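You operate a simulated robot arm through the tools that you are given. There is no shell and no other tool. Be economical: measure what you need, move in short steps, check, and stop when the job is done.

The job below is to be done with a simulated robot arm. You get a single attempt, and the scene is never put back.

JOB
Put things in order on the top of the long bench. At the end: the yellow tall brass weight (marked "200 g") stands where the green pear stood; the green pear stands on top of the brown mug; the red pear stands where the yellow brass oil can stood; the yellow brass oil can stands where the yellow tall brass weight stood; whatever was shut is shut again. Leave all else as you found it, and nothing knocked over.
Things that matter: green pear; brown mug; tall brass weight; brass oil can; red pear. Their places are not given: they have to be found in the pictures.

Only the result counts: the job must be done as asked and must still hold three seconds after the hand-in. Knocking over, shifting, dropping, spilling or breaking anything else fails it.

ROBOT AND FRAMES
A 6-joint arm with a two-finger parallel gripper, fixed in place. Base frame: the origin is at the foot of the arm, x ahead of it, y to its left, z up; the work surface is at about z = 0.86. Lengths are in m, angles in degrees, forces in N, time in s.
With the tool pointing down near the work surface it reaches from about 0.24 to 0.64 m from the base axis. Its first joint turns from -66.0 to 66.0 degrees. Payload 2.7 kg.
The TCP is the grasp point between the finger pads, 0.023 m short of the fingertips. In the tool frame z runs along the fingers and y along their closing line. The gripper opens to 0.094 m. The fingers are 0.038 m wide and 0.01 m thick; the gripper's body (0.054 by 0.096 m) begins 0.039 m behind the TCP.
Orientation is that of the tool frame in the base frame, as a unit quaternion [x, y, z, w]. With the fingers straight down and closing along the base's y, the tool's x points along the base's -x, its y along +y and its z along -z.

CONTROLS
- The arm moves only by the tool servo_tool. Its argument "increments" is a list of rows, each a list of 7 numbers: the shift along the tool's x, y, z in units of 30 mm (1.0 is 30 mm), then the turn, a rotation vector about the tool's x, y, z in units of 4 degrees (1.0 is 4 degrees), then the gripper command, from -1 (shut) to 1 (fully open), values between in proportion. In form: [[tx, ty, tz, ax, ay, az, claw], ...]. A call has 1 to 12 rows; each row shifts and turns the commanded pose from where the row before left it, along the tool's axes as they then stand. A call with a number of a shift or a turn outside -1 to 1 is refused whole. Rows are played at 5 a second. More than 0.05 m and 8.6 degrees between two rows, or a gripper value outside its range, and nothing of the call is played. A pose out of reach is approached as far as the arm can. The call stops where the force on the tool passes 40 N (or 10 N more than at its start, if that is more) or the arm is blocked; 0.2 s more then pass. Each finger travels about 0.045 m/s and halts on what it meets, pressing with about 26 N; the grip force reading is that of the motor and also rises with nothing between the fingers. The clock runs only during rows and for 0.2 s after the last one: add rows that do not move to give the fingers time. The reply holds the time, the measured pose of the TCP, the force on the tool along the base axes, the opening and the grip force, in the units named above and with some noise.
- Cameras (640 x 400 px; columns grow to the right, rows downward): "scene" is fixed at [0.0725, -0.427, 1.3931]; the picture's right is [0.75, -0.66, 0.00], its down [-0.40, -0.46, -0.79] and it looks along [0.52, 0.59, -0.61] (base axes); focal length 241 px, centre (320, 200). "wrist" rides on the gripper at [-0.039, 0, -0.044] in the tool frame; the picture's right is [0.00, -1.00, 0.00], its down [0.97, 0.00, -0.24] and it looks along [0.24, 0.00, 0.97] (tool axes); focal length 218 px, centre (320, 200).
- camera(camera): a new picture of that camera. No time passes.
- pixel_to_xyz(camera, pixels): for up to 12 pixels [column, row] of the newest picture of that camera ("zoom" is the newest enlarged one), the place [x, y, z] in the base frame of the surface seen there, good to about 0.002 m, but the place of the scene camera against the robot may be out by one fixed shift of up to 0.018 m in any direction. No time passes.
- inspect(camera, box): a new picture of the part [left, top, right, bottom] of that camera's present view, enlarged. No time passes.
- sign_off(): hands the job in; it is judged then, once.

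Go step by step. Measure first, check grasps and placings, and put right what went wrong. The budget is 80 turns and 38 pictures, counting those below and the enlarged ones. Unless the task says otherwise, let go and move clear before handing in, and close with one line.

The tools are called after "Request:" by a JSON object that holds its "name" and its "arguments". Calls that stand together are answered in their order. servo_tool: Moves the arm, as the interface text tells. Its arguments: {"type":"object","properties":{"increments":{"type":"array"}},"required":["increments"]} The other tools are called the same way: camera (camera) takes a picture; pixel_to_xyz (camera, pixels) gives the place of the surface under pixels of a picture; inspect (camera, box) takes an enlarged picture of a part of a camera's view; sign_off () hands the job in.

At the start:

```text
time: 0.0
tool_pos: [0.4395, 0.0338, 1.2306]
tcp_rot: [0.0, 1.0, -0.001, 0.001]
wrist_force: [-1.4, 0.1, 0.0]
finger_gap: 0.094
grip_force: 0.1
```

scene: 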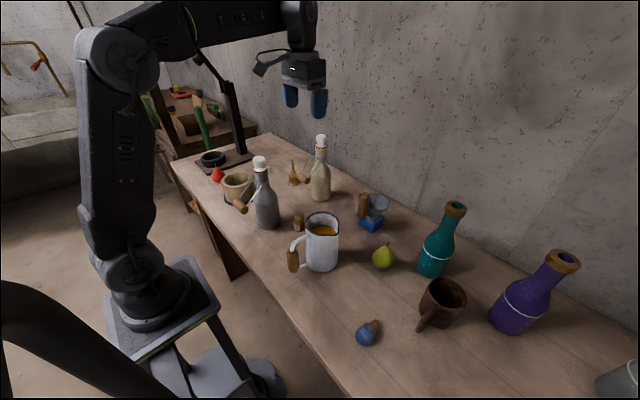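
wrist: 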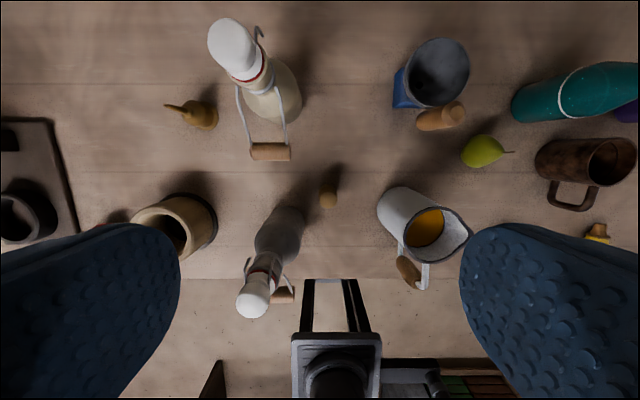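

I see the green pear near scene (384,256), the mug at (442,302), the oil can perhaps at (294,177), the red pear perhaps at (218,174) and the weight perhaps at (298,220). I'll enlarge both halves to check.

Request:
{"name": "inspect", "arguments": {"camera": "scene", "box": [170, 120, 350, 240]}}

Request:
{"name": "inspect", "arguments": {"camera": "scene", "box": [270, 180, 510, 350]}}

Request:
{"name": "pixel_to_xyz", "arguments": {"camera": "wrist", "pixels": [[205, 115], [328, 200], [328, 185], [483, 151], [510, 152], [585, 160], [612, 158], [570, 205], [105, 218], [170, 235], [270, 152], [600, 230]]}}

Request:
{"name": "pixel_to_xyz", "arguments": {"camera": "scene", "pixels": [[293, 180], [298, 215], [298, 225], [384, 256], [217, 174], [445, 290], [425, 325], [365, 335], [320, 250], [266, 205], [320, 180], [237, 180]]}}

```text
3.33 times, centred on (260, 180) of scene
```

zoom: 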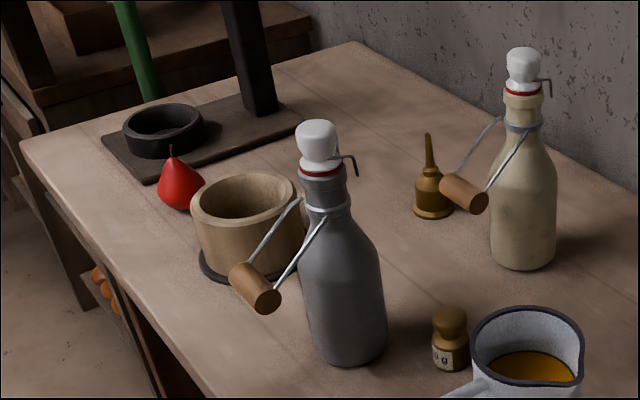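

```text
2.35 times, centred on (390, 265) of scene
```

zoom: 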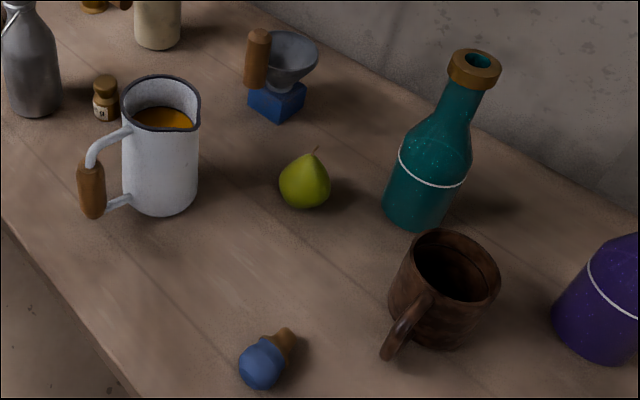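

```text
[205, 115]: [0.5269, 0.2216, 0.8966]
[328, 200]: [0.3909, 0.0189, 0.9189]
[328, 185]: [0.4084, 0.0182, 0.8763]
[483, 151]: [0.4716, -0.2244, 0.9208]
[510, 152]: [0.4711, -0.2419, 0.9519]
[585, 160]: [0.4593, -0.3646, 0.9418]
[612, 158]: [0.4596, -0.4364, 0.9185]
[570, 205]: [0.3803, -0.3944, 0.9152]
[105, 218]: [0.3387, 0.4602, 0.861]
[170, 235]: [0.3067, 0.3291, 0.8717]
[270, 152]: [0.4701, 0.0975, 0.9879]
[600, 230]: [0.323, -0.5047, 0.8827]
```

```text
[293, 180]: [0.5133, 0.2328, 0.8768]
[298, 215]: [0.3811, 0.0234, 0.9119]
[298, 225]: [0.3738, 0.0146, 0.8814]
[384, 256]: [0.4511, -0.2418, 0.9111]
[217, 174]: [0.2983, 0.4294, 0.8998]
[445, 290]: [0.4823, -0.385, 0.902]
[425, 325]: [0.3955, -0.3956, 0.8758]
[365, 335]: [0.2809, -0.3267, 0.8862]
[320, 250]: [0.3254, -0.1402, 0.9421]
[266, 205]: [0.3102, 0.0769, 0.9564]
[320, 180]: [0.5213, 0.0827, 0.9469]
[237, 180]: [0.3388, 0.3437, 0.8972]
```

The weight's marking ("..0 g") shows at scene (298,220), and the oil can and red pear are confirmed. The order needs no spare place: green pear to mug, weight to pear's place, can to weight's place, red pear to can's place. I'll move over the pear and mug at a safe height and look down.

Request:
{"name": "servo_tool", "arguments": {"increments": [[0, -1, 0, 0, 0, 0, 1], [0, -1, 0, 0, 0, 0, 1], [0, -1, 0, 0, 0, 0, 1], [0, -1, 0, 0, 0, 0, 1], [0, -1, 0, 0, 0, 0, 1], [0, -1, 0, 0, 0, 0, 1], [0, -1, 0, 0, 0, 0, 1], [0, -1, 0, 0, 0, 0, 1], [0, -1, 0, 0, 0, 0, 1], [0, -1, 0, 0, 0, 0, 1], [0, 0, 0, 0, 0, 0, 1]]}}

Request:
{"name": "camera", "arguments": {"camera": "wrist"}}

```text
time: 2.4
tool_pos: [0.4392, -0.2665, 1.2299]
tcp_rot: [-0.001, 1.0, 0.0, 0.001]
wrist_force: [-0.6, -0.6, 0.2]
finger_gap: 0.0941
grip_force: 0.0
```

```text
33 pictures are left
```

wrist: 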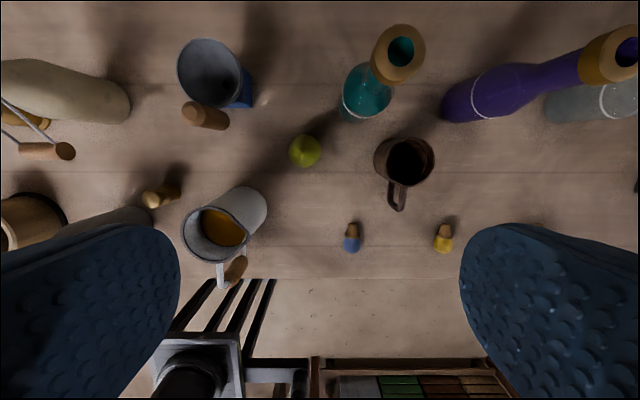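

Pear is at wrist (305,151), the mug rim circle at (405,158) with its handle towards (398,200). I'll measure pear, mug rim and bottom.

Request:
{"name": "inspect", "arguments": {"camera": "wrist", "box": [270, 110, 450, 222]}}

Request:
{"name": "pixel_to_xyz", "arguments": {"camera": "wrist", "pixels": [[305, 151], [290, 151], [320, 151], [305, 137], [305, 165], [410, 158], [434, 160], [410, 139], [398, 183], [384, 165], [398, 205], [400, 55]]}}

```text
3.56 times, centred on (360, 166) of wrist
```

zoom: 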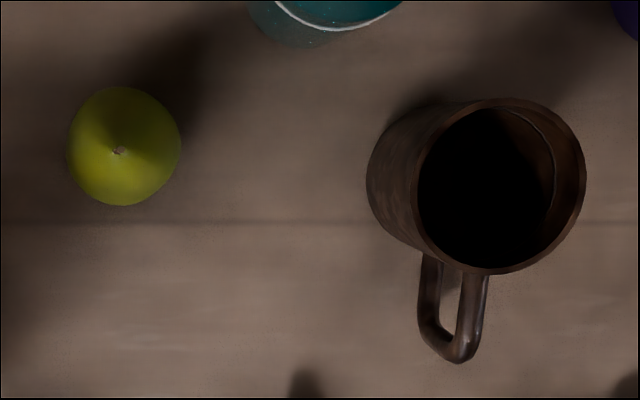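

```text
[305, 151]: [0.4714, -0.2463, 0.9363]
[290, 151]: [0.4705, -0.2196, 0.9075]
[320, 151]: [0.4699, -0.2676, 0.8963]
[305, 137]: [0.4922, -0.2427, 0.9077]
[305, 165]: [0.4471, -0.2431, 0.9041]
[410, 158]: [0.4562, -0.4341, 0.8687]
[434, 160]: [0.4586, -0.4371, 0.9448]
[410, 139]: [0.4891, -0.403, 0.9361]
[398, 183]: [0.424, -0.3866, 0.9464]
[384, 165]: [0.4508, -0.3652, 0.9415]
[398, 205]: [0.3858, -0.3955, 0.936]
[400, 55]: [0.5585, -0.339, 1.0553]
```

The mug is an open cup (inside floor seen at z≈0.869, rim z≈0.946) and the pear is about 0.056 m across. I'll go lower between the two to measure the mug's mouth and the pear well.

Request:
{"name": "servo_tool", "arguments": {"increments": [[0, -0.8, 0.9, 0, 0, 0, 1], [0, -0.8, 0.9, 0, 0, 0, 1], [0, -0.6, 0.9, 0, 0, 0, 1], [0, 0, 0.9, 0, 0, 0, 1], [0, 0, 0.7, 0, 0, 0, 1], [0, 0, 0, 0, 0, 0, 1]]}}

Request:
{"name": "camera", "arguments": {"camera": "wrist"}}

Request:
{"name": "inspect", "arguments": {"camera": "scene", "box": [360, 220, 490, 340]}}

```text
time: 3.8
tool_pos: [0.4394, -0.3323, 1.1005]
tcp_rot: [0.0, 1.0, 0.0, 0.002]
wrist_force: [-0.2, 0.2, -0.5]
finger_gap: 0.094
grip_force: 0.1
```

```text
31 pictures are left
```

wrist: 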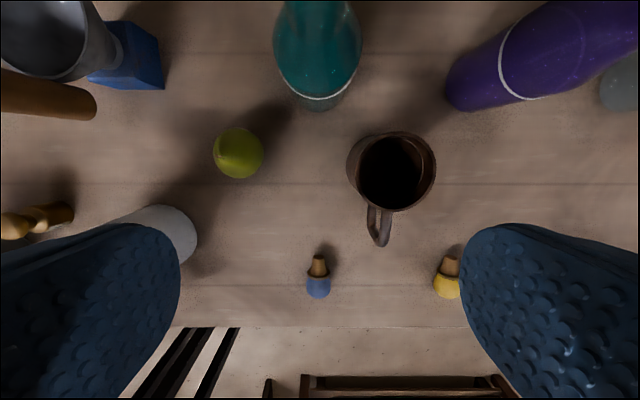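

```text
3.33 times, centred on (425, 280) of scene
```

zoom: 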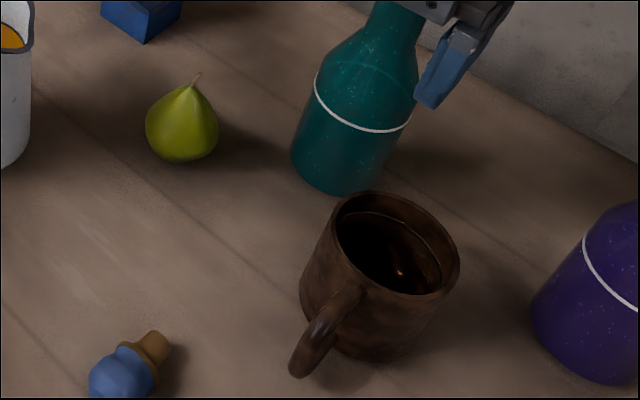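

The mug may hold a dark liquid (a line and glint show inside the rim). I'll measure across the mouth and the pear.

Request:
{"name": "inspect", "arguments": {"camera": "wrist", "box": [330, 110, 458, 190]}}

Request:
{"name": "pixel_to_xyz", "arguments": {"camera": "zoom", "pixels": [[320, 300], [320, 200], [220, 300], [430, 300], [470, 200], [520, 250], [335, 113], [335, 125], [155, 300], [525, 300], [320, 150], [500, 300]]}}

Request:
{"name": "pixel_to_xyz", "arguments": {"camera": "wrist", "pixels": [[238, 152], [224, 160], [215, 152], [262, 152], [238, 129], [238, 177], [395, 209], [352, 172], [434, 170], [378, 242], [372, 200], [383, 215]]}}

```text
5.00 times, centred on (394, 150) of wrist
```

zoom: 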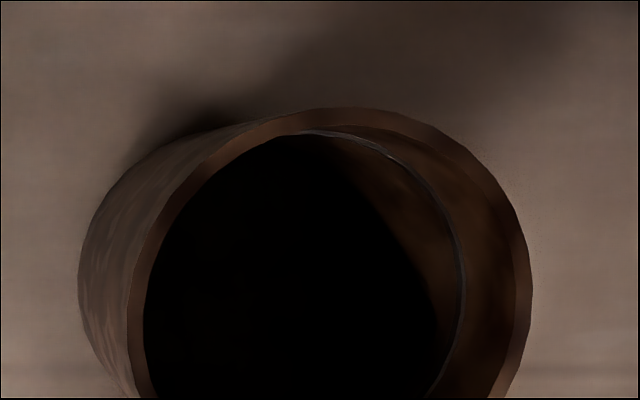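

```text
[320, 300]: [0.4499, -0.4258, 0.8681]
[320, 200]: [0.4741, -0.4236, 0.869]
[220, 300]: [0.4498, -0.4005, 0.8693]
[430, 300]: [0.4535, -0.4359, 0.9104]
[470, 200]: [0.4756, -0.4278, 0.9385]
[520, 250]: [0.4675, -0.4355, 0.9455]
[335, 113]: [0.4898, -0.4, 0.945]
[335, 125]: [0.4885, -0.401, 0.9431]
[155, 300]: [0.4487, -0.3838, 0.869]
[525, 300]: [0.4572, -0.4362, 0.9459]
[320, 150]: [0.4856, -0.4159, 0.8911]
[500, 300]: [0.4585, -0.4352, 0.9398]
```

```text
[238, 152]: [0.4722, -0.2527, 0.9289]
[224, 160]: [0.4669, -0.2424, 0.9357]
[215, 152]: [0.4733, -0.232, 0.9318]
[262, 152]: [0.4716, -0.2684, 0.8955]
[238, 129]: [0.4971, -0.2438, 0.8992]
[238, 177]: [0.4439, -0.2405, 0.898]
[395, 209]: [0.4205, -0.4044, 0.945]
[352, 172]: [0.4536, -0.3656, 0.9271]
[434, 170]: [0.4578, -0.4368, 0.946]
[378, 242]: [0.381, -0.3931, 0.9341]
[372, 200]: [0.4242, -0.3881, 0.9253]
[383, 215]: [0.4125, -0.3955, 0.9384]
```

The mug mouth is about 0.064 m inside and centred near (0.4555,-0.401). A thin ring shows about 2 cm below the rim at zoom (462,280), possibly liquid or glass the depth reading ignores. I'll compare with the pitcher's liquid in scene and read the pear's profile.

Request:
{"name": "inspect", "arguments": {"camera": "scene", "box": [410, 270, 475, 312]}}

Request:
{"name": "pixel_to_xyz", "arguments": {"camera": "zoom", "pixels": [[320, 200], [340, 250], [400, 200], [300, 150], [300, 120], [450, 250], [280, 200], [350, 300]]}}

Request:
{"name": "pixel_to_xyz", "arguments": {"camera": "scene", "pixels": [[324, 231], [318, 232], [384, 244], [384, 247], [384, 250], [384, 254], [384, 258], [384, 262], [384, 266]]}}

```text
9.52 times, centred on (442, 291) of scene
```

zoom: 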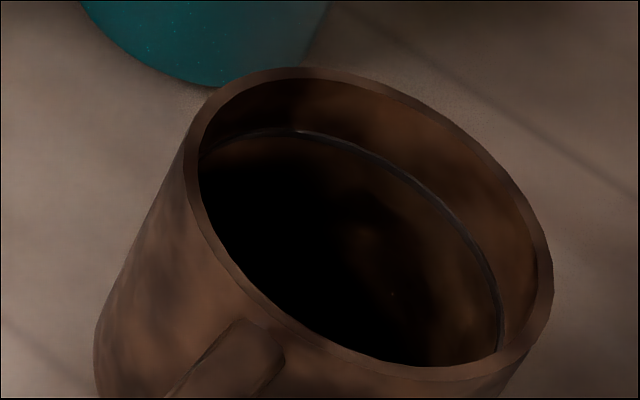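

```text
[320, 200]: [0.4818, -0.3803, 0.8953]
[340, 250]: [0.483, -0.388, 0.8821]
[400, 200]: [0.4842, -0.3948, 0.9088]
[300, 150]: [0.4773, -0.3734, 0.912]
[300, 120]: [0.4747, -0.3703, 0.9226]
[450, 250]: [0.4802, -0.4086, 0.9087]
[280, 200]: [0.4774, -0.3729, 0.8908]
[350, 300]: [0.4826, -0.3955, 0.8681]
```

```text
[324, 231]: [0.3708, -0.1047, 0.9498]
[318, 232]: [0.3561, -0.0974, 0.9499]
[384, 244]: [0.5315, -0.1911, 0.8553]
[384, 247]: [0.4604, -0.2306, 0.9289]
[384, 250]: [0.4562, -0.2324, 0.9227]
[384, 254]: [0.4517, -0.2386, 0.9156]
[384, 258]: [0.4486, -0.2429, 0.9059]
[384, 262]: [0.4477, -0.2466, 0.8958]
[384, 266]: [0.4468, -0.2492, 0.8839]
```

The disc inside the mug is clear (depth passes through it), so I will feel for contact when lowering the pear. The pear is at (0.4705,-0.243), widest near z≈0.885, with its stem top near 0.952. I'll go over it, then down to TCP z≈0.918.

Request:
{"name": "servo_tool", "arguments": {"increments": [[-0.35, 1, 0, 0, 0, 0, 1], [-0.35, 1, 0, 0, 0, 0, 1], [-0.337, 0.977, 0, 0, 0, 0, 1], [0, 0, 1, 0, 0, 0, 1], [0, 0, 1, 0, 0, 0, 1], [0, 0, 1, 0, 0, 0, 1], [0, 0, 1, 0, 0, 0, 1], [0, 0, 0.5, 0, 0, 0, 1], [0, 0, 0, 0, 0, 0, 1]]}}

Request:
{"name": "camera", "arguments": {"camera": "wrist"}}

```text
time: 5.8
tool_pos: [0.4699, -0.2428, 0.9659]
tcp_rot: [0.001, 1.0, 0.001, 0.001]
wrist_force: [-0.5, -0.4, -0.1]
finger_gap: 0.094
grip_force: 0.1
```

```text
27 pictures are left
```

wrist: 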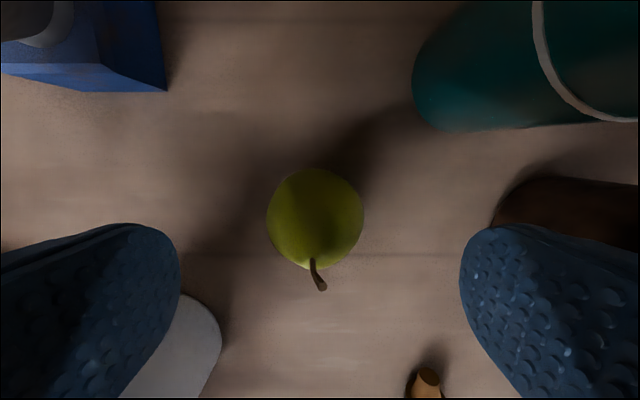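

The pear sits centred between the fingers (columns 266–364). I'll lower 48 mm and close.

Request:
{"name": "servo_tool", "arguments": {"increments": [[0, 0, 0.8, 0, 0, 0, 1], [0, 0.03, 0.8, 0, 0, 0, 1], [0, 0, 0, 0, 0, 0, 1], [0, 0, 0, 0, 0, 0, -1], [0, 0, 0, 0, 0, 0, -1], [0, 0, 0, 0, 0, 0, -1], [0, 0, 0, 0, 0, 0, -1], [0, 0, 0, 0, 0, 0, -1], [0, 0, 0, 0, 0, 0, -1], [0, 0, 0, 0, 0, 0, -1]]}}

```text
time: 8.0
tool_pos: [0.4699, -0.2418, 0.9187]
tcp_rot: [-0.001, 1.0, -0.002, 0.001]
wrist_force: [1.6, 0.3, 5.3]
finger_gap: 0.0516
grip_force: 25.7
```

The fingers stopped at 0.0516 m on the pear with 25.7 N. I'll lift slowly and check for slip.

Request:
{"name": "servo_tool", "arguments": {"increments": [[0, 0, -0.3, 0, 0, 0, -1], [0, 0, -0.7, 0, 0, 0, -1], [0, 0, -1, 0, 0, 0, -1], [0, 0, -1, 0, 0, 0, -1], [0, 0, -1, 0, 0, 0, -1], [0, 0, 0, 0, 0, 0, -1]]}}

Request:
{"name": "camera", "arguments": {"camera": "wrist"}}

Request:
{"name": "inspect", "arguments": {"camera": "scene", "box": [330, 140, 490, 340]}}

```text
time: 9.4
tool_pos: [0.4714, -0.2409, 1.0373]
tcp_rot: [-0.001, 1.0, -0.001, 0.001]
wrist_force: [-0.3, 0.2, -1.7]
finger_gap: 0.0474
grip_force: 26.1
```

```text
26 pictures are left
```

wrist: 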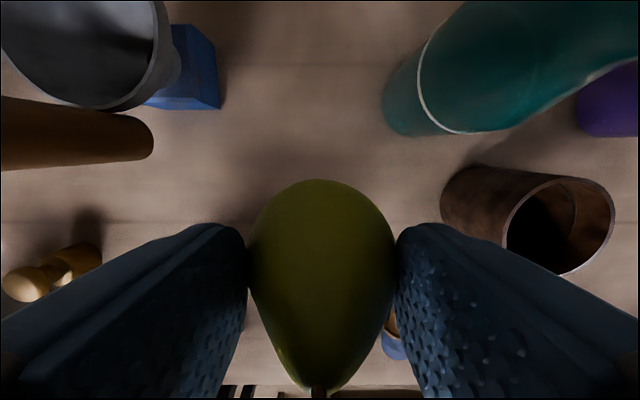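

```text
2.00 times, centred on (410, 240) of scene
```

zoom: 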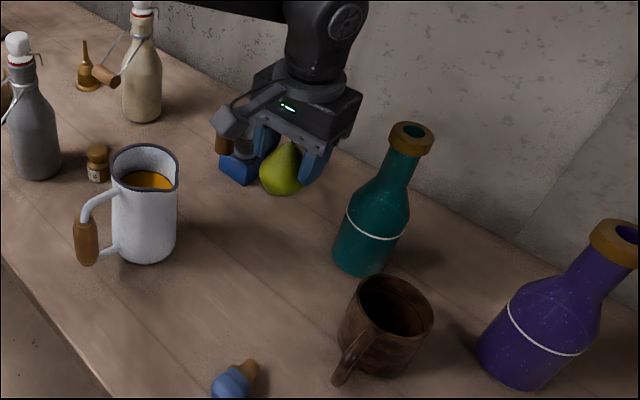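

The pear is held, though the gap fell to 0.0474 so it slid down a little. I'll read its surface to learn its offset and tilt.

Request:
{"name": "pixel_to_xyz", "arguments": {"camera": "wrist", "pixels": [[320, 185], [320, 200], [320, 230], [320, 260], [320, 300], [320, 340], [320, 375], [320, 388], [300, 330], [345, 330]]}}

Request:
{"name": "pixel_to_xyz", "arguments": {"camera": "scene", "pixels": [[472, 217], [470, 235], [472, 214], [475, 220], [470, 225], [470, 230]]}}

```text
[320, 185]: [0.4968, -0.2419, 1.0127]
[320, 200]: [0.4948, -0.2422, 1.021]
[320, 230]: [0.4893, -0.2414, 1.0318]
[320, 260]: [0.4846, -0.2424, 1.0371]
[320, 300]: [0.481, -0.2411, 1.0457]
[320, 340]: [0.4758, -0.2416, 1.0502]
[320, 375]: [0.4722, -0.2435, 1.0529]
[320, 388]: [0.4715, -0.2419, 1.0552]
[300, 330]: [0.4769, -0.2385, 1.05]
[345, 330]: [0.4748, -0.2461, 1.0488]
```

```text
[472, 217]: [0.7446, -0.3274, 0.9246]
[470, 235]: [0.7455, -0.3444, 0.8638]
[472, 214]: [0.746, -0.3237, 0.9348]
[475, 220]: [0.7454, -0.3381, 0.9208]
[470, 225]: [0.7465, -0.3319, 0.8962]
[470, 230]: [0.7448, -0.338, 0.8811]
```

The pear hasn't slipped: top z 1.0555 is the old 0.937 plus the lift, so its bottom is ≈ TCP − 0.059 and it is upright and centred. I'll raise a bit and carry it to above the mug (TCP 0.4554,-0.4005).

Request:
{"name": "servo_tool", "arguments": {"increments": [[0.533, 0, -0.6, 0, 0, 0, -1], [0, -0.8, 0, 0, 0, 0, -1], [0, -0.9, 0, 0, 0, 0, -1], [0, -0.9, 0, 0, 0, 0, -1], [0, -0.9, 0, 0, 0, 0, -1], [0, -0.9, 0, 0, 0, 0, -1], [0, -0.917, 0, 0, 0, 0, -1], [0, 0, 0, 0, 0, 0, -1], [0, 0, 0.6, 0, 0, 0, -1], [0, 0, 0, 0, 0, 0, -1]]}}

Request:
{"name": "camera", "arguments": {"camera": "wrist"}}

Request:
{"name": "inspect", "arguments": {"camera": "scene", "box": [360, 180, 520, 340]}}

```text
time: 11.6
tool_pos: [0.4545, -0.4018, 1.0375]
tcp_rot: [-0.001, 1.0, 0.0, 0.001]
wrist_force: [-0.1, -0.4, -0.3]
finger_gap: 0.0473
grip_force: 25.7
```

```text
24 pictures are left
```

wrist: 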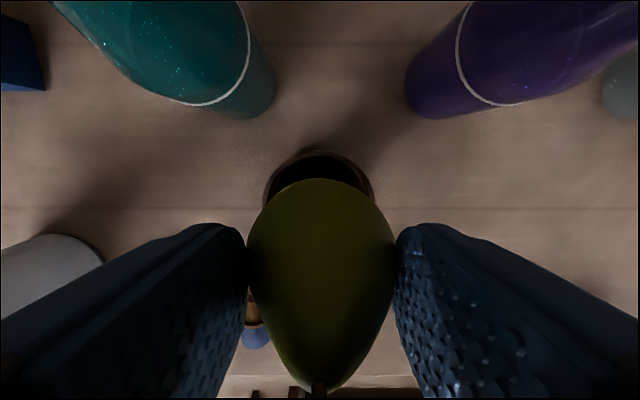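

```text
2.50 times, centred on (440, 260) of scene
```

zoom: 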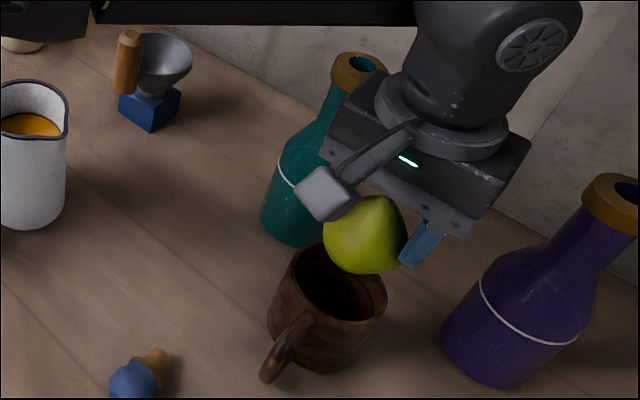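

The mug rim spans wrist columns 265–375, centred under the pear. A protruding part of the gripper shows at zoom (325,190), so I'll measure it and the pear with the zoom picture before lowering.

Request:
{"name": "pixel_to_xyz", "arguments": {"camera": "zoom", "pixels": [[325, 190], [315, 210], [345, 210], [380, 150], [365, 240], [365, 270], [385, 200], [333, 250], [380, 300], [310, 310], [420, 240], [300, 250]]}}

```text
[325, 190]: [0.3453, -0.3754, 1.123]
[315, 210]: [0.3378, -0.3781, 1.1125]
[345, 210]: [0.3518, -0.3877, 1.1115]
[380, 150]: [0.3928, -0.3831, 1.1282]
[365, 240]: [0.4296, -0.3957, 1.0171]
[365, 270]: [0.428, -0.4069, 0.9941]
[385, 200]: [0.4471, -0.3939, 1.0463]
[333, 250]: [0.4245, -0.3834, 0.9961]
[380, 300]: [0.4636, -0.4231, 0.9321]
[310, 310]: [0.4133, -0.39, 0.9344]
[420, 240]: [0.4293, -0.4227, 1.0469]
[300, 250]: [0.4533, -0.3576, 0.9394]
```

The protrusion rides ~0.11 m toward −x and ~0.075 above the TCP, which is clear here. Now I'll lower the pear into the mouth, finely toward the end, watching force.

Request:
{"name": "servo_tool", "arguments": {"increments": [[-0.03, 0.03, 0.5, 0, 0, 0, -1], [0, 0, 0.5, 0, 0, 0, -1], [0, 0, 0.4, 0, 0, 0, -1], [0, 0, 0.2, 0, 0, 0, -1], [0, 0, 0, 0, 0, 0, -1]]}}

```text
time: 12.4
tool_pos: [0.4556, -0.4017, 1.0076]
tcp_rot: [-0.001, 1.0, -0.006, 0.006]
wrist_force: [-0.1, -0.4, 2.9]
finger_gap: 0.0472
grip_force: 26.6
stopped in row 4: the force on the tool passed its limit (the readings are from after the stop); the commanded pose is now the measured one
```

Contact came at TCP z 1.0076, so the pear's bottom is ≈0.949, right at rim height (0.946). I'll look whether the pear is sitting on the rim or something else was touched.

Request:
{"name": "camera", "arguments": {"camera": "wrist"}}

Request:
{"name": "inspect", "arguments": {"camera": "scene", "box": [390, 210, 518, 310]}}

```text
22 pictures are left
```

wrist: 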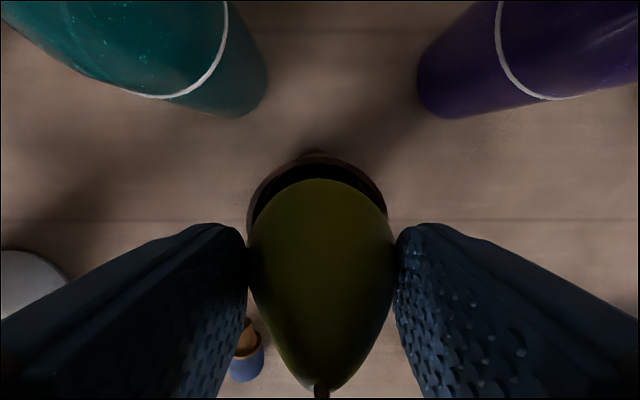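

```text
4.00 times, centred on (454, 260) of scene
```

zoom: 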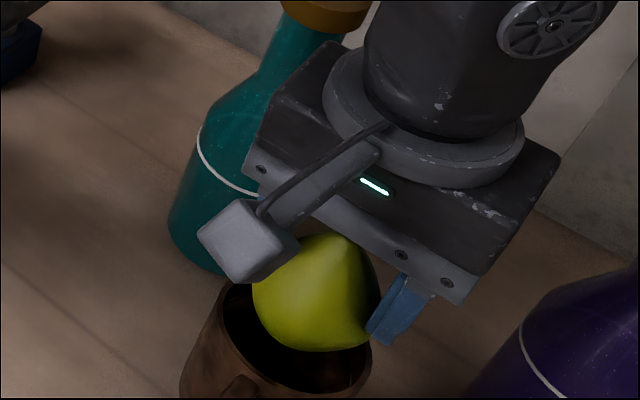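

The pear is over the mouth (mug columns 247–386) and its foot is meeting something at rim level — a clear cover, it seems — so it can stand there. I'll lift 3 mm, take out the 0.7° tilt the contact caused, and come down again gently.

Request:
{"name": "servo_tool", "arguments": {"increments": [[0, 0, -0.1, -0.17, 0.17, 0.03, -1], [0, 0, 0, 0, 0, 0, -1], [0, 0, 0.03, 0, 0, 0, -1], [0, 0, 0.03, 0, 0, 0, -1], [0, 0, 0, 0, 0, 0, -1]]}}

```text
time: 13.6
tool_pos: [0.4553, -0.4004, 1.0082]
tcp_rot: [0.0, 1.0, 0.0, -0.001]
wrist_force: [0.4, -0.2, -1.8]
finger_gap: 0.0474
grip_force: 26.1
```

Request:
{"name": "servo_tool", "arguments": {"increments": [[0, 0, 0.03, 0, 0, 0, -1], [0, 0, 0, 0, 0, 0, -1]]}}

Request:
{"name": "servo_tool", "arguments": {"increments": [[0, 0, 0.03, 0, 0, 0, -1], [0, 0, 0, 0, 0, 0, -1]]}}

Request:
{"name": "servo_tool", "arguments": {"increments": [[0, 0, 0.03, 0, 0, 0, -1], [0, 0, 0, 0, 0, 0, -1]]}}

```text
time: 14.2
tool_pos: [0.4554, -0.4002, 1.0068]
tcp_rot: [0.001, 1.0, 0.001, 0.0]
wrist_force: [0.1, 1.2, 3.2]
finger_gap: 0.0473
grip_force: 26.0
```

```text
time: 14.8
tool_pos: [0.4568, -0.4013, 1.0085]
tcp_rot: [0.0, 1.0, 0.0, 0.0]
wrist_force: [-0.7, 2.0, 12.2]
finger_gap: 0.0472
grip_force: 26.6
```

```text
time: 15.4
tool_pos: [0.4561, -0.4005, 1.0073]
tcp_rot: [0.0, 1.0, -0.001, 0.002]
wrist_force: [-1.5, 2.7, 22.9]
finger_gap: 0.0472
grip_force: 25.7
```

Force climbs 3→12→23 N over 2 mm: firm support at rim level. I'll back off 1.5 mm so only light contact remains, then open gently in steps.

Request:
{"name": "servo_tool", "arguments": {"increments": [[0, 0, -0.05, 0, 0, 0, -1], [0, 0, 0, 0, 0, 0, -1], [0, 0, 0, 0, 0, 0, 0.02], [0, 0, 0, 0, 0, 0, 0.04], [0, 0, 0, 0, 0, 0, 0.07], [0, 0, 0, 0, 0, 0, 0.1], [0, 0, 0, 0, 0, 0, 0.14], [0, 0, 0, 0, 0, 0, 0.18], [0, 0, 0, 0, 0, 0, 0.18]]}}

Request:
{"name": "camera", "arguments": {"camera": "wrist"}}

```text
time: 17.4
tool_pos: [0.4559, -0.4019, 1.0057]
tcp_rot: [0.001, 1.0, 0.002, -0.001]
wrist_force: [0.0, 1.0, 0.4]
finger_gap: 0.0555
grip_force: 0.0
```

```text
20 pictures are left
```

wrist: 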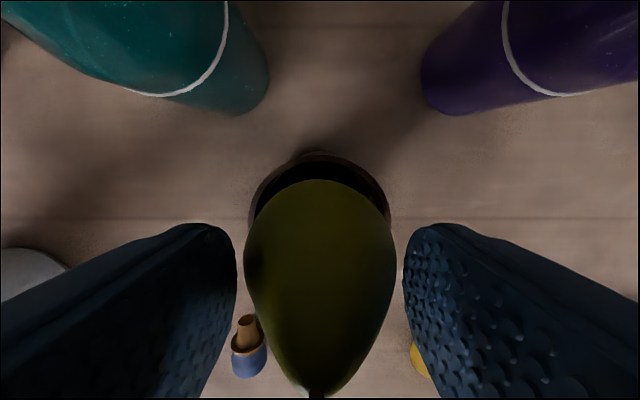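

The fingers are off the pear (gaps at columns 235 and 403) and it stays up at rim level. I'll open fully and rise straight.

Request:
{"name": "servo_tool", "arguments": {"increments": [[0, 0, 0, 0, 0, 0, 0.5], [0, 0, 0, 0, 0, 0, 0.6], [0, 0, -0.5, 0, 0, 0, 0.7], [0, 0, -1, 0, 0, 0, 0.8], [0, 0, -1, 0, 0, 0, 1], [0, 0, -1, 0, 0, 0, 1], [0, 0, -1, 0, 0, 0, 1], [0, 0, 0, 0, 0, 0, 1]]}}

Request:
{"name": "camera", "arguments": {"camera": "wrist"}}

Request:
{"name": "inspect", "arguments": {"camera": "scene", "box": [380, 220, 508, 330]}}

```text
time: 19.2
tool_pos: [0.4415, -0.3921, 1.1328]
tcp_rot: [0.0, 1.0, 0.001, -0.001]
wrist_force: [0.4, -0.4, 0.1]
finger_gap: 0.0943
grip_force: 0.1
out of reach, approached as far as the arm can: row 6, 7
```

```text
19 pictures are left
```

wrist: 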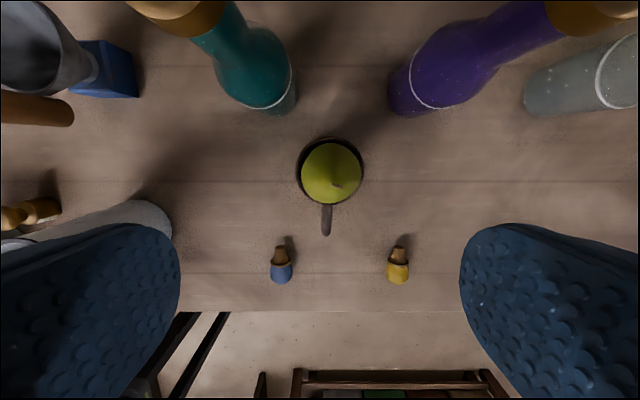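

```text
3.64 times, centred on (444, 275) of scene
```

zoom: 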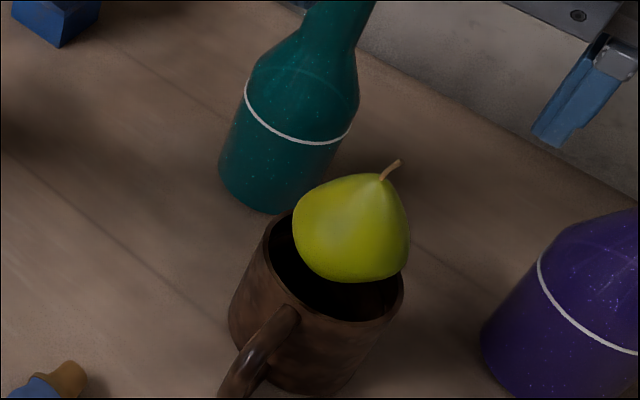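

The pear stands upright on the mug, centred over the rim at wrist (331,172). Next I'll go up and across to over the weight, above the bottle tops, and look down.

Request:
{"name": "servo_tool", "arguments": {"increments": [[0.1, 1, -0.3, 0, 0, 0, 1], [0.1, 1, -0.4, 0, 0, 0, 1], [0.1, 1, -0.5, 0, 0, 0, 1], [0.1, 1, -0.5, 0, 0, 0, 1], [0.1, 1, -0.5, 0, 0, 0, 1], [0.1, 1, -0.5, 0, 0, 0, 1], [0.1, 1, -0.3, 0, 0, 0, 1], [0, 1, 0, 0, 0, 0, 1], [0, 1, 0, 0, 0, 0, 1], [0, 1, 0, 0, 0, 0, 1], [0, 1, 0, 0, 0, 0, 1], [0, 1, 0, 0, 0, 0, 1]]}}

Request:
{"name": "servo_tool", "arguments": {"increments": [[0, 0.6, 0, 0, 0, 0, 1], [0, 0.6, 0, 0, 0, 0, 1], [0, 0, 0, 0, 0, 0, 1]]}}

Request:
{"name": "camera", "arguments": {"camera": "wrist"}}

```text
time: 21.8
tool_pos: [0.4219, -0.032, 1.2256]
tcp_rot: [0.001, 1.0, 0.002, -0.001]
wrist_force: [-0.1, -1.5, -0.7]
finger_gap: 0.0939
grip_force: 0.0
```

```text
time: 22.6
tool_pos: [0.4226, 0.004, 1.2256]
tcp_rot: [0.001, 1.0, 0.002, 0.0]
wrist_force: [-0.4, -0.2, 0.2]
finger_gap: 0.0941
grip_force: 0.1
```

```text
17 pictures are left
```

wrist: 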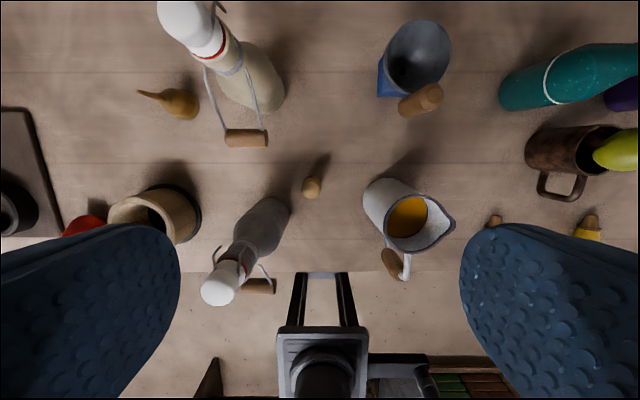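

Weight at wrist (311,187), grey bottle body at (265,225) with its cap at (218,285), pitcher at (405,210). I'll measure the gaps around the weight plus the oil can.

Request:
{"name": "pixel_to_xyz", "arguments": {"camera": "wrist", "pixels": [[311, 189], [309, 180], [316, 180], [286, 208], [272, 205], [220, 288], [262, 287], [368, 190], [387, 210], [395, 265], [246, 138], [264, 130]]}}

Request:
{"name": "pixel_to_xyz", "arguments": {"camera": "wrist", "pixels": [[180, 100], [199, 103], [165, 100], [183, 118], [185, 88], [142, 93], [240, 250], [275, 240], [225, 60], [413, 212], [420, 95], [425, 235]]}}

Request:
{"name": "inspect", "arguments": {"camera": "wrist", "box": [265, 150, 361, 210]}}

```text
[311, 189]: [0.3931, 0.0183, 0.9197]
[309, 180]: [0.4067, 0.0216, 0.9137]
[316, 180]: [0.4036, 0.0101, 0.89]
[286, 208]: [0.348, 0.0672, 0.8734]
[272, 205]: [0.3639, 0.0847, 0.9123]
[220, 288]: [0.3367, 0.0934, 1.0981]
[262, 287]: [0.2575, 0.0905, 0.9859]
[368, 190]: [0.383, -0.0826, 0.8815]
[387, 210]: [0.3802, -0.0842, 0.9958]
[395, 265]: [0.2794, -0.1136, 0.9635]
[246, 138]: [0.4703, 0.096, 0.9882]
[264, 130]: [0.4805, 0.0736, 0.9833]
```

```text
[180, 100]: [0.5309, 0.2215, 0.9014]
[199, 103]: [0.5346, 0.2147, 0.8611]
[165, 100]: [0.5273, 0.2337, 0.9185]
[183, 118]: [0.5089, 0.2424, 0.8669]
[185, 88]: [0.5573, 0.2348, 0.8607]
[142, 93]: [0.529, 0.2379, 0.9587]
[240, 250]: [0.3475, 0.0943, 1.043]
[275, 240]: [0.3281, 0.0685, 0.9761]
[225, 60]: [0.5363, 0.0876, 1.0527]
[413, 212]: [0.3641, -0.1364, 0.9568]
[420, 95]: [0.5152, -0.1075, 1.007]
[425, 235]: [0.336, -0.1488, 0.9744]
```

```text
6.67 times, centred on (313, 180) of wrist
```

zoom: 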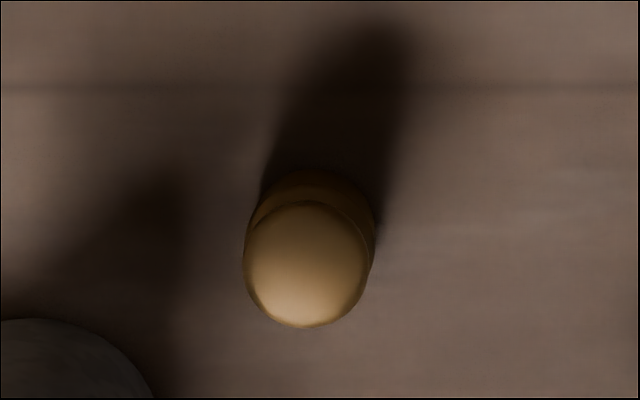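

The weight's axis is at about (0.390,0.0195), top 0.92, radius ≈0.016; the grey bottle (≈(0.34,0.093), r 0.03) is the near hazard. I'll narrow the opening to 0.065, aim at (0.396,0.0195) for clearance, and descend partway.

Request:
{"name": "servo_tool", "arguments": {"increments": [[0.887, 0.517, 0, 0, 0, 0, 0.38], [0, 0, 0, 0, 0, 0, 0.38], [0, 0, 1, 0, 0, 0, 0.38], [0, 0, 1, 0, 0, 0, 0.38], [0, 0, 1, 0, 0, 0, 0.38], [0, 0, 1, 0, 0, 0, 0.38], [0, 0, 1, 0, 0, 0, 0.38], [0, 0, 1, 0, 0, 0, 0.38], [0, 0, 1, 0, 0, 0, 0.38], [0, 0, 0, 0, 0, 0, 0.38]]}}

Request:
{"name": "camera", "arguments": {"camera": "wrist"}}

```text
time: 24.8
tool_pos: [0.3951, 0.0201, 1.0154]
tcp_rot: [0.0, 1.0, 0.001, -0.001]
wrist_force: [0.2, 0.3, -0.7]
finger_gap: 0.0652
grip_force: 0.0
```

```text
15 pictures are left
```

wrist: 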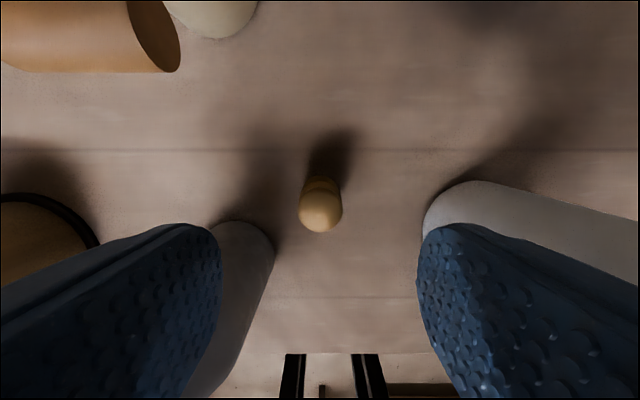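

The weight is centred at column 321 and the grey bottle stays outside the left finger. I'll go down to TCP 0.893 and close.

Request:
{"name": "servo_tool", "arguments": {"increments": [[0, 0, 1, 0, 0, 0, 0.38], [0, 0, 1, 0, 0, 0, 0.38], [0, 0, 1, 0, 0, 0, 0.38], [0, 0, 0.7, 0, 0, 0, 0.38], [0, 0, 0.36, 0, 0, 0, 0.38], [0, 0, 0, 0, 0, 0, 0.38], [0, 0, 0, 0, 0, 0, -1], [0, 0, 0, 0, 0, 0, -1], [0, 0, 0, 0, 0, 0, -1], [0, 0, 0, 0, 0, 0, -1], [0, 0, 0, 0, 0, 0, -1]]}}

```text
time: 27.2
tool_pos: [0.3954, 0.0209, 0.8934]
tcp_rot: [0.0, 1.0, 0.001, -0.001]
wrist_force: [0.8, -1.2, 0.1]
finger_gap: 0.0334
grip_force: 25.9
```

Holding the weight at 0.0334 m, 25.9 N. I'll lift it straight to about 1.10 before moving sideways.

Request:
{"name": "servo_tool", "arguments": {"increments": [[0, 0, -0.5, 0, 0, 0, -1], [0, 0, -1, 0, 0, 0, -1], [0, 0, -1, 0, 0, 0, -1], [0, 0, -1, 0, 0, 0, -1], [0, 0, -1, 0, 0, 0, -1], [0, 0, -1, 0, 0, 0, -1], [0, 0, -1, 0, 0, 0, -1], [0, 0, -0.5, 0, 0, 0, -1], [0, 0, 0, 0, 0, 0, -1]]}}

Request:
{"name": "servo_tool", "arguments": {"increments": [[-0.3, -0.98, 0, 0, 0, 0, -1], [-0.3, -0.98, 0, 0, 0, 0, -1], [-0.3, -0.98, 0, 0, 0, 0, -1], [-0.3, -0.98, 0, 0, 0, 0, -1], [-0.3, -0.98, 0, 0, 0, 0, -1], [-0.3, -0.98, 0, 0, 0, 0, -1], [-0.3, -0.98, 0, 0, 0, 0, -1], [-0.3, -0.98, 0, 0, 0, 0, -1], [-0.3, -0.96, 0, 0, 0, 0, -1], [0, 0, 0, 0, 0, 0, -1]]}}

Request:
{"name": "camera", "arguments": {"camera": "wrist"}}

```text
time: 29.2
tool_pos: [0.3946, 0.0209, 1.1027]
tcp_rot: [0.0, 1.0, 0.001, -0.001]
wrist_force: [0.0, -0.3, -2.0]
finger_gap: 0.0332
grip_force: 25.7
```

```text
time: 31.4
tool_pos: [0.4757, -0.2447, 1.1016]
tcp_rot: [0.0, 1.0, 0.0, -0.001]
wrist_force: [0.3, 0.5, -1.6]
finger_gap: 0.0335
grip_force: 26.1
```

```text
14 pictures are left
```

wrist: 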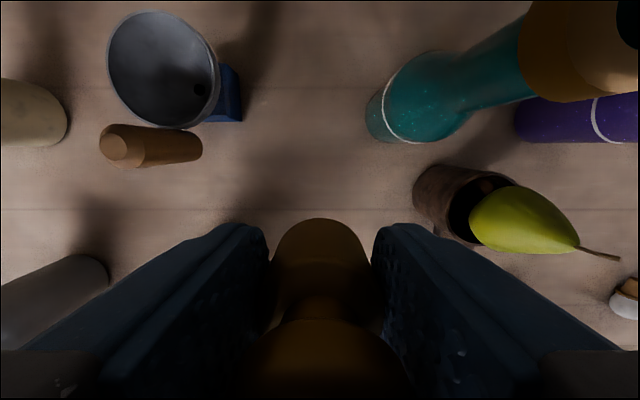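

The weight is held between the fingers, and the pear still stands on the mug. I'll read the weight's surface for its exact offset.

Request:
{"name": "pixel_to_xyz", "arguments": {"camera": "wrist", "pixels": [[320, 225], [320, 250], [320, 280], [320, 325], [320, 345], [320, 370], [320, 390]]}}

```text
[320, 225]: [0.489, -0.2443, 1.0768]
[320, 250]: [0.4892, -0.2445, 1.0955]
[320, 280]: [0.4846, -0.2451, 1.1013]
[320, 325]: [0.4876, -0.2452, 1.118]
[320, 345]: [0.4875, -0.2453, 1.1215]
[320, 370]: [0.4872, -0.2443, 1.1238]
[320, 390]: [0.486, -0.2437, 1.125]
```

The weight's axis is 0.003 m behind the TCP in x, upright. Target TCP is (0.4737,-0.2425,0.8935); I'll go down most of the way, then finely.

Request:
{"name": "servo_tool", "arguments": {"increments": [[0.067, 0.07, 1, 0, 0, 0, -1], [0, 0, 1, 0, 0, 0, -1], [0, 0, 1, 0, 0, 0, -1], [0, 0, 1, 0, 0, 0, -1], [0, 0, 1, 0, 0, 0, -1], [0, 0, 1, 0, 0, 0, -1], [0, 0, 0.7, 0, 0, 0, -1], [0, 0, 0, 0, 0, 0, -1], [0, 0, 0.1, 0, 0, 0, -1], [0, 0, 0.08, 0, 0, 0, -1], [0, 0, 0, 0, 0, 0, -1]]}}

```text
time: 33.8
tool_pos: [0.474, -0.2416, 0.8966]
tcp_rot: [0.0, 1.0, 0.001, -0.001]
wrist_force: [-0.2, 0.7, -1.7]
finger_gap: 0.033
grip_force: 26.0
```

Request:
{"name": "servo_tool", "arguments": {"increments": [[0, 0, 0.05, 0, 0, 0, -1], [0, 0, 0.04, 0, 0, 0, -1], [0, 0, 0, 0, 0, 0, -1]]}}

```text
time: 34.6
tool_pos: [0.4743, -0.2422, 0.8935]
tcp_rot: [0.0, 1.0, 0.002, -0.001]
wrist_force: [-0.5, 0.1, 0.8]
finger_gap: 0.0328
grip_force: 25.7
```

Force went from −1.7 to +0.8 N: the weight has just touched the bench. I'll release gently and rise.

Request:
{"name": "servo_tool", "arguments": {"increments": [[0, 0, 0.02, 0, 0, 0, -1], [0, 0, 0, 0, 0, 0, -0.27], [0, 0, 0, 0, 0, 0, -0.2], [0, 0, 0, 0, 0, 0, -0.1], [0, 0, 0, 0, 0, 0, 0.3], [0, 0, 0, 0, 0, 0, 0.3], [0, 0, -1, 0, 0, 0, 0.3], [0, 0, -1, 0, 0, 0, 0.3], [0, 0, -1, 0, 0, 0, 0.3], [0, 0, -1, 0, 0, 0, 0.5], [0, 0, -1, 0, 0, 0, 1], [0, 0, 0, 0, 0, 0, 1]]}}

Request:
{"name": "camera", "arguments": {"camera": "wrist"}}

```text
time: 37.2
tool_pos: [0.4746, -0.2419, 1.0428]
tcp_rot: [0.0, 1.0, 0.001, -0.001]
wrist_force: [0.8, 0.2, 0.1]
finger_gap: 0.094
grip_force: 0.1
```

```text
13 pictures are left
```

wrist: 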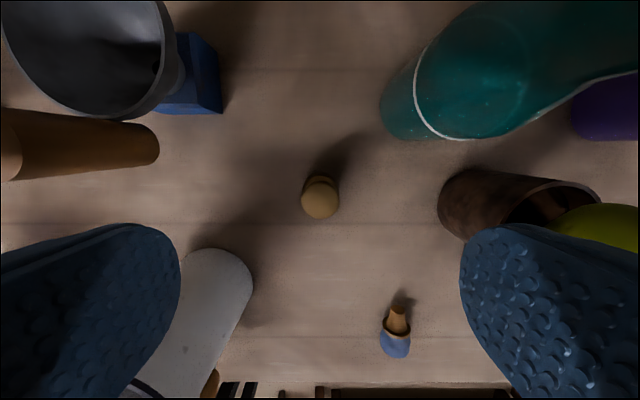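

The weight stands at wrist (320,197), i.e. x≈0.472. Next the oil can: I'll rise, cross at z≈1.19 and get a closer view.

Request:
{"name": "servo_tool", "arguments": {"increments": [[0.35, 0, -1, 0, 0, 0, 1], [0.35, 0, -1, 0, 0, 0, 1], [0.35, 0, -1, 0, 0, 0, 1], [0.35, 0, -1, 0, 0, 0, 1], [0.35, 0, -1, 0, 0, 0, 1], [0, 1, 0, 0, 0, 0, 1], [0, 1, 0, 0, 0, 0, 1], [0, 1, 0, 0, 0, 0, 1], [0, 1, 0, 0, 0, 0, 1], [0, 1, 0, 0, 0, 0, 1], [0, 1, 0, 0, 0, 0, 1], [0, 1, 0, 0, 0, 0, 1]]}}

Request:
{"name": "servo_tool", "arguments": {"increments": [[0, 1, 0, 0, 0, 0, 1], [0, 1, 0, 0, 0, 0, 1], [0, 1, 0, 0, 0, 0, 1], [0, 1, 0, 0, 0, 0, 1], [0, 1, 0, 0, 0, 0, 1], [0, 1, 0, 0, 0, 0, 1], [0, 1, 0, 0, 0, 0, 1], [0, 1, 0, 0, 0, 0, 1], [0, 0.7, 0, 0, 0, 0, 1], [-0.9, 0, 1, 0, 0, 0, 1], [-0.9, 0, 1, 0, 0, 0, 1], [0, 0, 0.8, 0, 0, 0, 1]]}}

Request:
{"name": "camera", "arguments": {"camera": "wrist"}}

```text
time: 39.8
tool_pos: [0.4219, -0.0316, 1.1943]
tcp_rot: [0.002, 1.0, 0.001, -0.001]
wrist_force: [-0.2, 0.2, -0.7]
finger_gap: 0.0943
grip_force: 0.1
```

```text
time: 42.4
tool_pos: [0.4761, 0.2303, 1.1104]
tcp_rot: [0.0, 1.0, 0.002, 0.0]
wrist_force: [0.7, -0.4, 0.5]
finger_gap: 0.094
grip_force: 0.2
```

```text
12 pictures are left
```

wrist: 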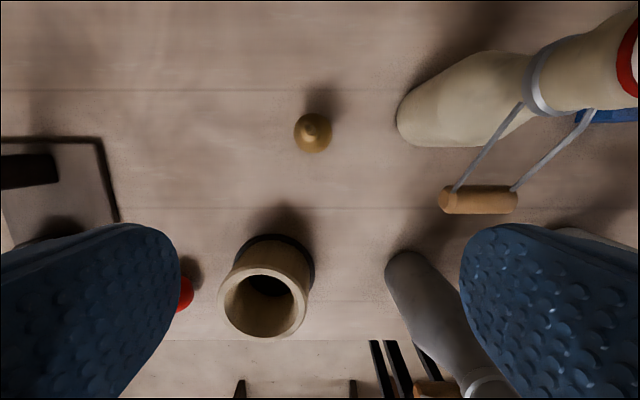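

The oil can is at wrist (312,131), seen almost from straight above. I'll measure its spout, shoulder and rim plus the nearby bottle handle.

Request:
{"name": "inspect", "arguments": {"camera": "wrist", "box": [272, 106, 352, 156]}}

Request:
{"name": "pixel_to_xyz", "arguments": {"camera": "zoom", "pixels": [[320, 170], [310, 165], [320, 140], [320, 220], [280, 190], [360, 190], [320, 255], [320, 340], [175, 210], [470, 210], [240, 210], [400, 210]]}}

Request:
{"name": "pixel_to_xyz", "arguments": {"camera": "wrist", "pixels": [[443, 200], [515, 205], [400, 115], [480, 175], [312, 131], [270, 300], [183, 290]]}}

```text
8.00 times, centred on (312, 131) of wrist
```

zoom: 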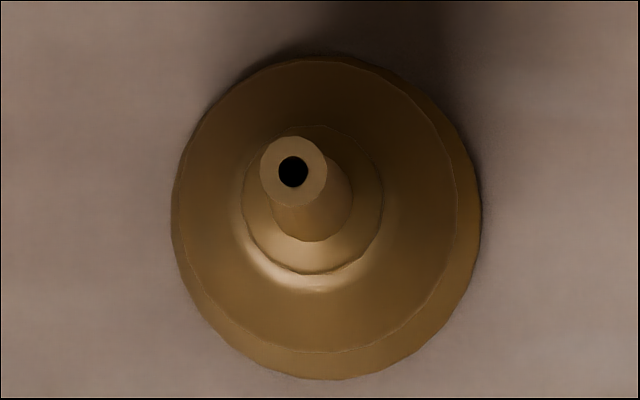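

```text
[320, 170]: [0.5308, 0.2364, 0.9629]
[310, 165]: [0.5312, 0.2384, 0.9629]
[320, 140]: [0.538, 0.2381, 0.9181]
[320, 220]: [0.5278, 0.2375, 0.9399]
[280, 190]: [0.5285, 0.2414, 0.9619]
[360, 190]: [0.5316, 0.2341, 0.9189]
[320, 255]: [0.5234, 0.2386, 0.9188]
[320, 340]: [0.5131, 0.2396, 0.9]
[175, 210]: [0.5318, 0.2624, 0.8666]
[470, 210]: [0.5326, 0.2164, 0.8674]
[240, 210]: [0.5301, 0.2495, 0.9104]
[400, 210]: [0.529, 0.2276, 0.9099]
```

```text
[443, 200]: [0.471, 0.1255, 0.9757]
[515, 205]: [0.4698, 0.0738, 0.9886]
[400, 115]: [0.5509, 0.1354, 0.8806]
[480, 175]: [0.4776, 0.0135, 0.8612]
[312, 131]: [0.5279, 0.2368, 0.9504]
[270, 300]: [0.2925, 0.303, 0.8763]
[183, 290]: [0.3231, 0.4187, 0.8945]
```

The can's axis is at about (0.530,0.239): spout tip z 0.963, spout radius 3.6–6 mm above z≈0.918, base rim 0.047 wide. The palm needs room over the spout, so I'll grip the spout with fingertips at z≈0.92 (TCP 0.943).

Request:
{"name": "servo_tool", "arguments": {"increments": [[-0.9, 0.15, 0, 0, 0, 0, 0.1], [-0.9, 0.14, 0, 0, 0, 0, 0.1], [0, 0, 0, 0, 0, 0, 0.1], [0, 0, 1, 0, 0, 0, 0.1], [0, 0, 1, 0, 0, 0, 0.1], [0, 0, 1, 0, 0, 0, 0.1], [0, 0, 1, 0, 0, 0, 0.1], [0, 0, 0.9, 0, 0, 0, 0.1], [0, 0, 0, 0, 0, 0, 0.1]]}}

Request:
{"name": "camera", "arguments": {"camera": "wrist"}}

```text
time: 44.4
tool_pos: [0.5301, 0.2378, 0.9634]
tcp_rot: [-0.001, 1.0, 0.001, -0.001]
wrist_force: [0.5, -0.2, 0.2]
finger_gap: 0.0515
grip_force: 0.1
```

```text
10 pictures are left
```

wrist: 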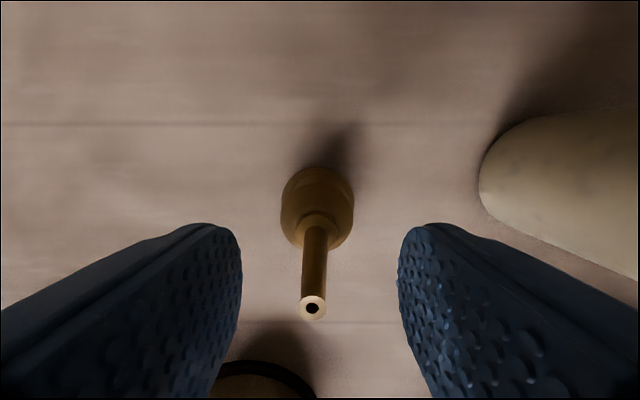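

The spout tip is at (313,308), just 1.5 mm left of centre. I'll correct by that, go down 20 mm and close.

Request:
{"name": "servo_tool", "arguments": {"increments": [[0, 0.05, 0.4, 0, 0, 0, 0.1], [0, 0, 0.28, 0, 0, 0, 0.1], [0, 0, 0, 0, 0, 0, 0.1], [0, 0, 0, 0, 0, 0, -0.4], [0, 0, 0, 0, 0, 0, -0.7], [0, 0, 0, 0, 0, 0, -1], [0, 0, 0, 0, 0, 0, -1], [0, 0, 0, 0, 0, 0, -1], [0, 0, 0, 0, 0, 0, -1], [0, 0, 0, 0, 0, 0, -1]]}}

```text
time: 46.6
tool_pos: [0.5304, 0.2402, 0.9443]
tcp_rot: [0.0, 1.0, 0.002, 0.002]
wrist_force: [-1.1, -0.3, 24.6]
finger_gap: 0.0238
grip_force: 25.7
```

The fingers stopped at 0.0238 m, so the can's solid shape is broader than the bare spout (a cone); the 24.6 N is wedge reaction. I'll lift a little and watch for slip.

Request:
{"name": "servo_tool", "arguments": {"increments": [[0, 0, -0.1, 0, 0, 0, -1], [0, 0, -0.2, 0, 0, 0, -1], [0, 0, -0.2, 0, 0, 0, -1], [0, 0, 0, 0, 0, 0, -1], [0, 0, 0, 0, 0, 0, -1]]}}

Request:
{"name": "inspect", "arguments": {"camera": "wrist", "box": [224, 160, 416, 360]}}

```text
time: 47.8
tool_pos: [0.5297, 0.2396, 0.9559]
tcp_rot: [0.0, 1.0, 0.001, -0.002]
wrist_force: [-0.8, -0.2, -1.0]
finger_gap: 0.0144
grip_force: 26.5
```

```text
2.00 times, centred on (320, 260) of wrist
```

zoom: 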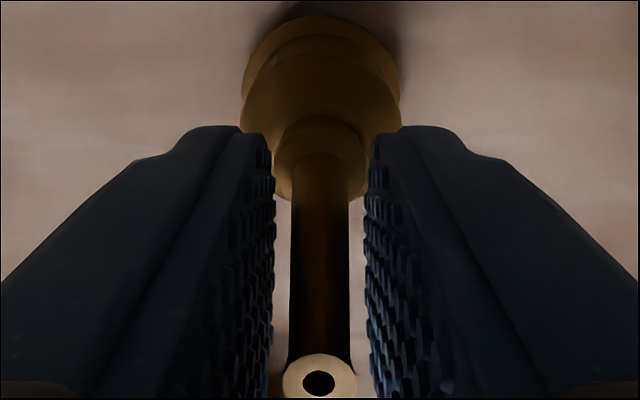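

The gap has dropped to 0.0144, so the fingers slid up a bit. I'll read whether the can has left the bench at all.

Request:
{"name": "pixel_to_xyz", "arguments": {"camera": "zoom", "pixels": [[295, 380], [320, 365], [320, 300], [320, 140], [320, 80], [320, 25], [250, 70], [393, 90], [230, 60], [410, 60]]}}

```text
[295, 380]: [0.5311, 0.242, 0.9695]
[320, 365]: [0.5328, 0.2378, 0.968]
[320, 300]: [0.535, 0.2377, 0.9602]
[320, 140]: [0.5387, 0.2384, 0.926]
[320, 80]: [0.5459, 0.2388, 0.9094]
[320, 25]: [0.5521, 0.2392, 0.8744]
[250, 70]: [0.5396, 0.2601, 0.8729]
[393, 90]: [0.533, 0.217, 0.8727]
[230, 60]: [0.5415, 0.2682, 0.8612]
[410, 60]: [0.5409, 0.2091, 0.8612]
```

The can is now 5–6 mm off the bench, hanging straight and held on the spout; its bottom is ≈ TCP − 0.0905. I'll lift further, retract and watch the gap.

Request:
{"name": "servo_tool", "arguments": {"increments": [[0, 0, -0.3, 0, 0, 0, -1], [0, 0, -0.6, 0, 0, 0, -1], [0, 0, -0.8, 0, 0, 0, -1], [0, 0, -0.8, 0, 0, 0, -1], [0, 0, -0.8, 0, 0, 0, -1], [0, 0, -0.8, 0, 0, 0, -1], [0.7, 0, -0.5, 0, 0, 0, -1], [0.7, 0, -0.5, 0, 0, 0, -1], [0.7, 0, -0.5, 0, 0, 0, -1], [0.7, 0, -0.5, 0, 0, 0, -1], [0.7, 0, -0.5, 0, 0, 0, -1], [0.3, 0, -0.5, 0, 0, 0, -1]]}}

```text
time: 50.4
tool_pos: [0.4163, 0.2382, 1.1705]
tcp_rot: [0.0, 1.0, 0.001, 0.0]
wrist_force: [0.2, -0.3, -0.9]
finger_gap: 0.0145
grip_force: 26.5
```

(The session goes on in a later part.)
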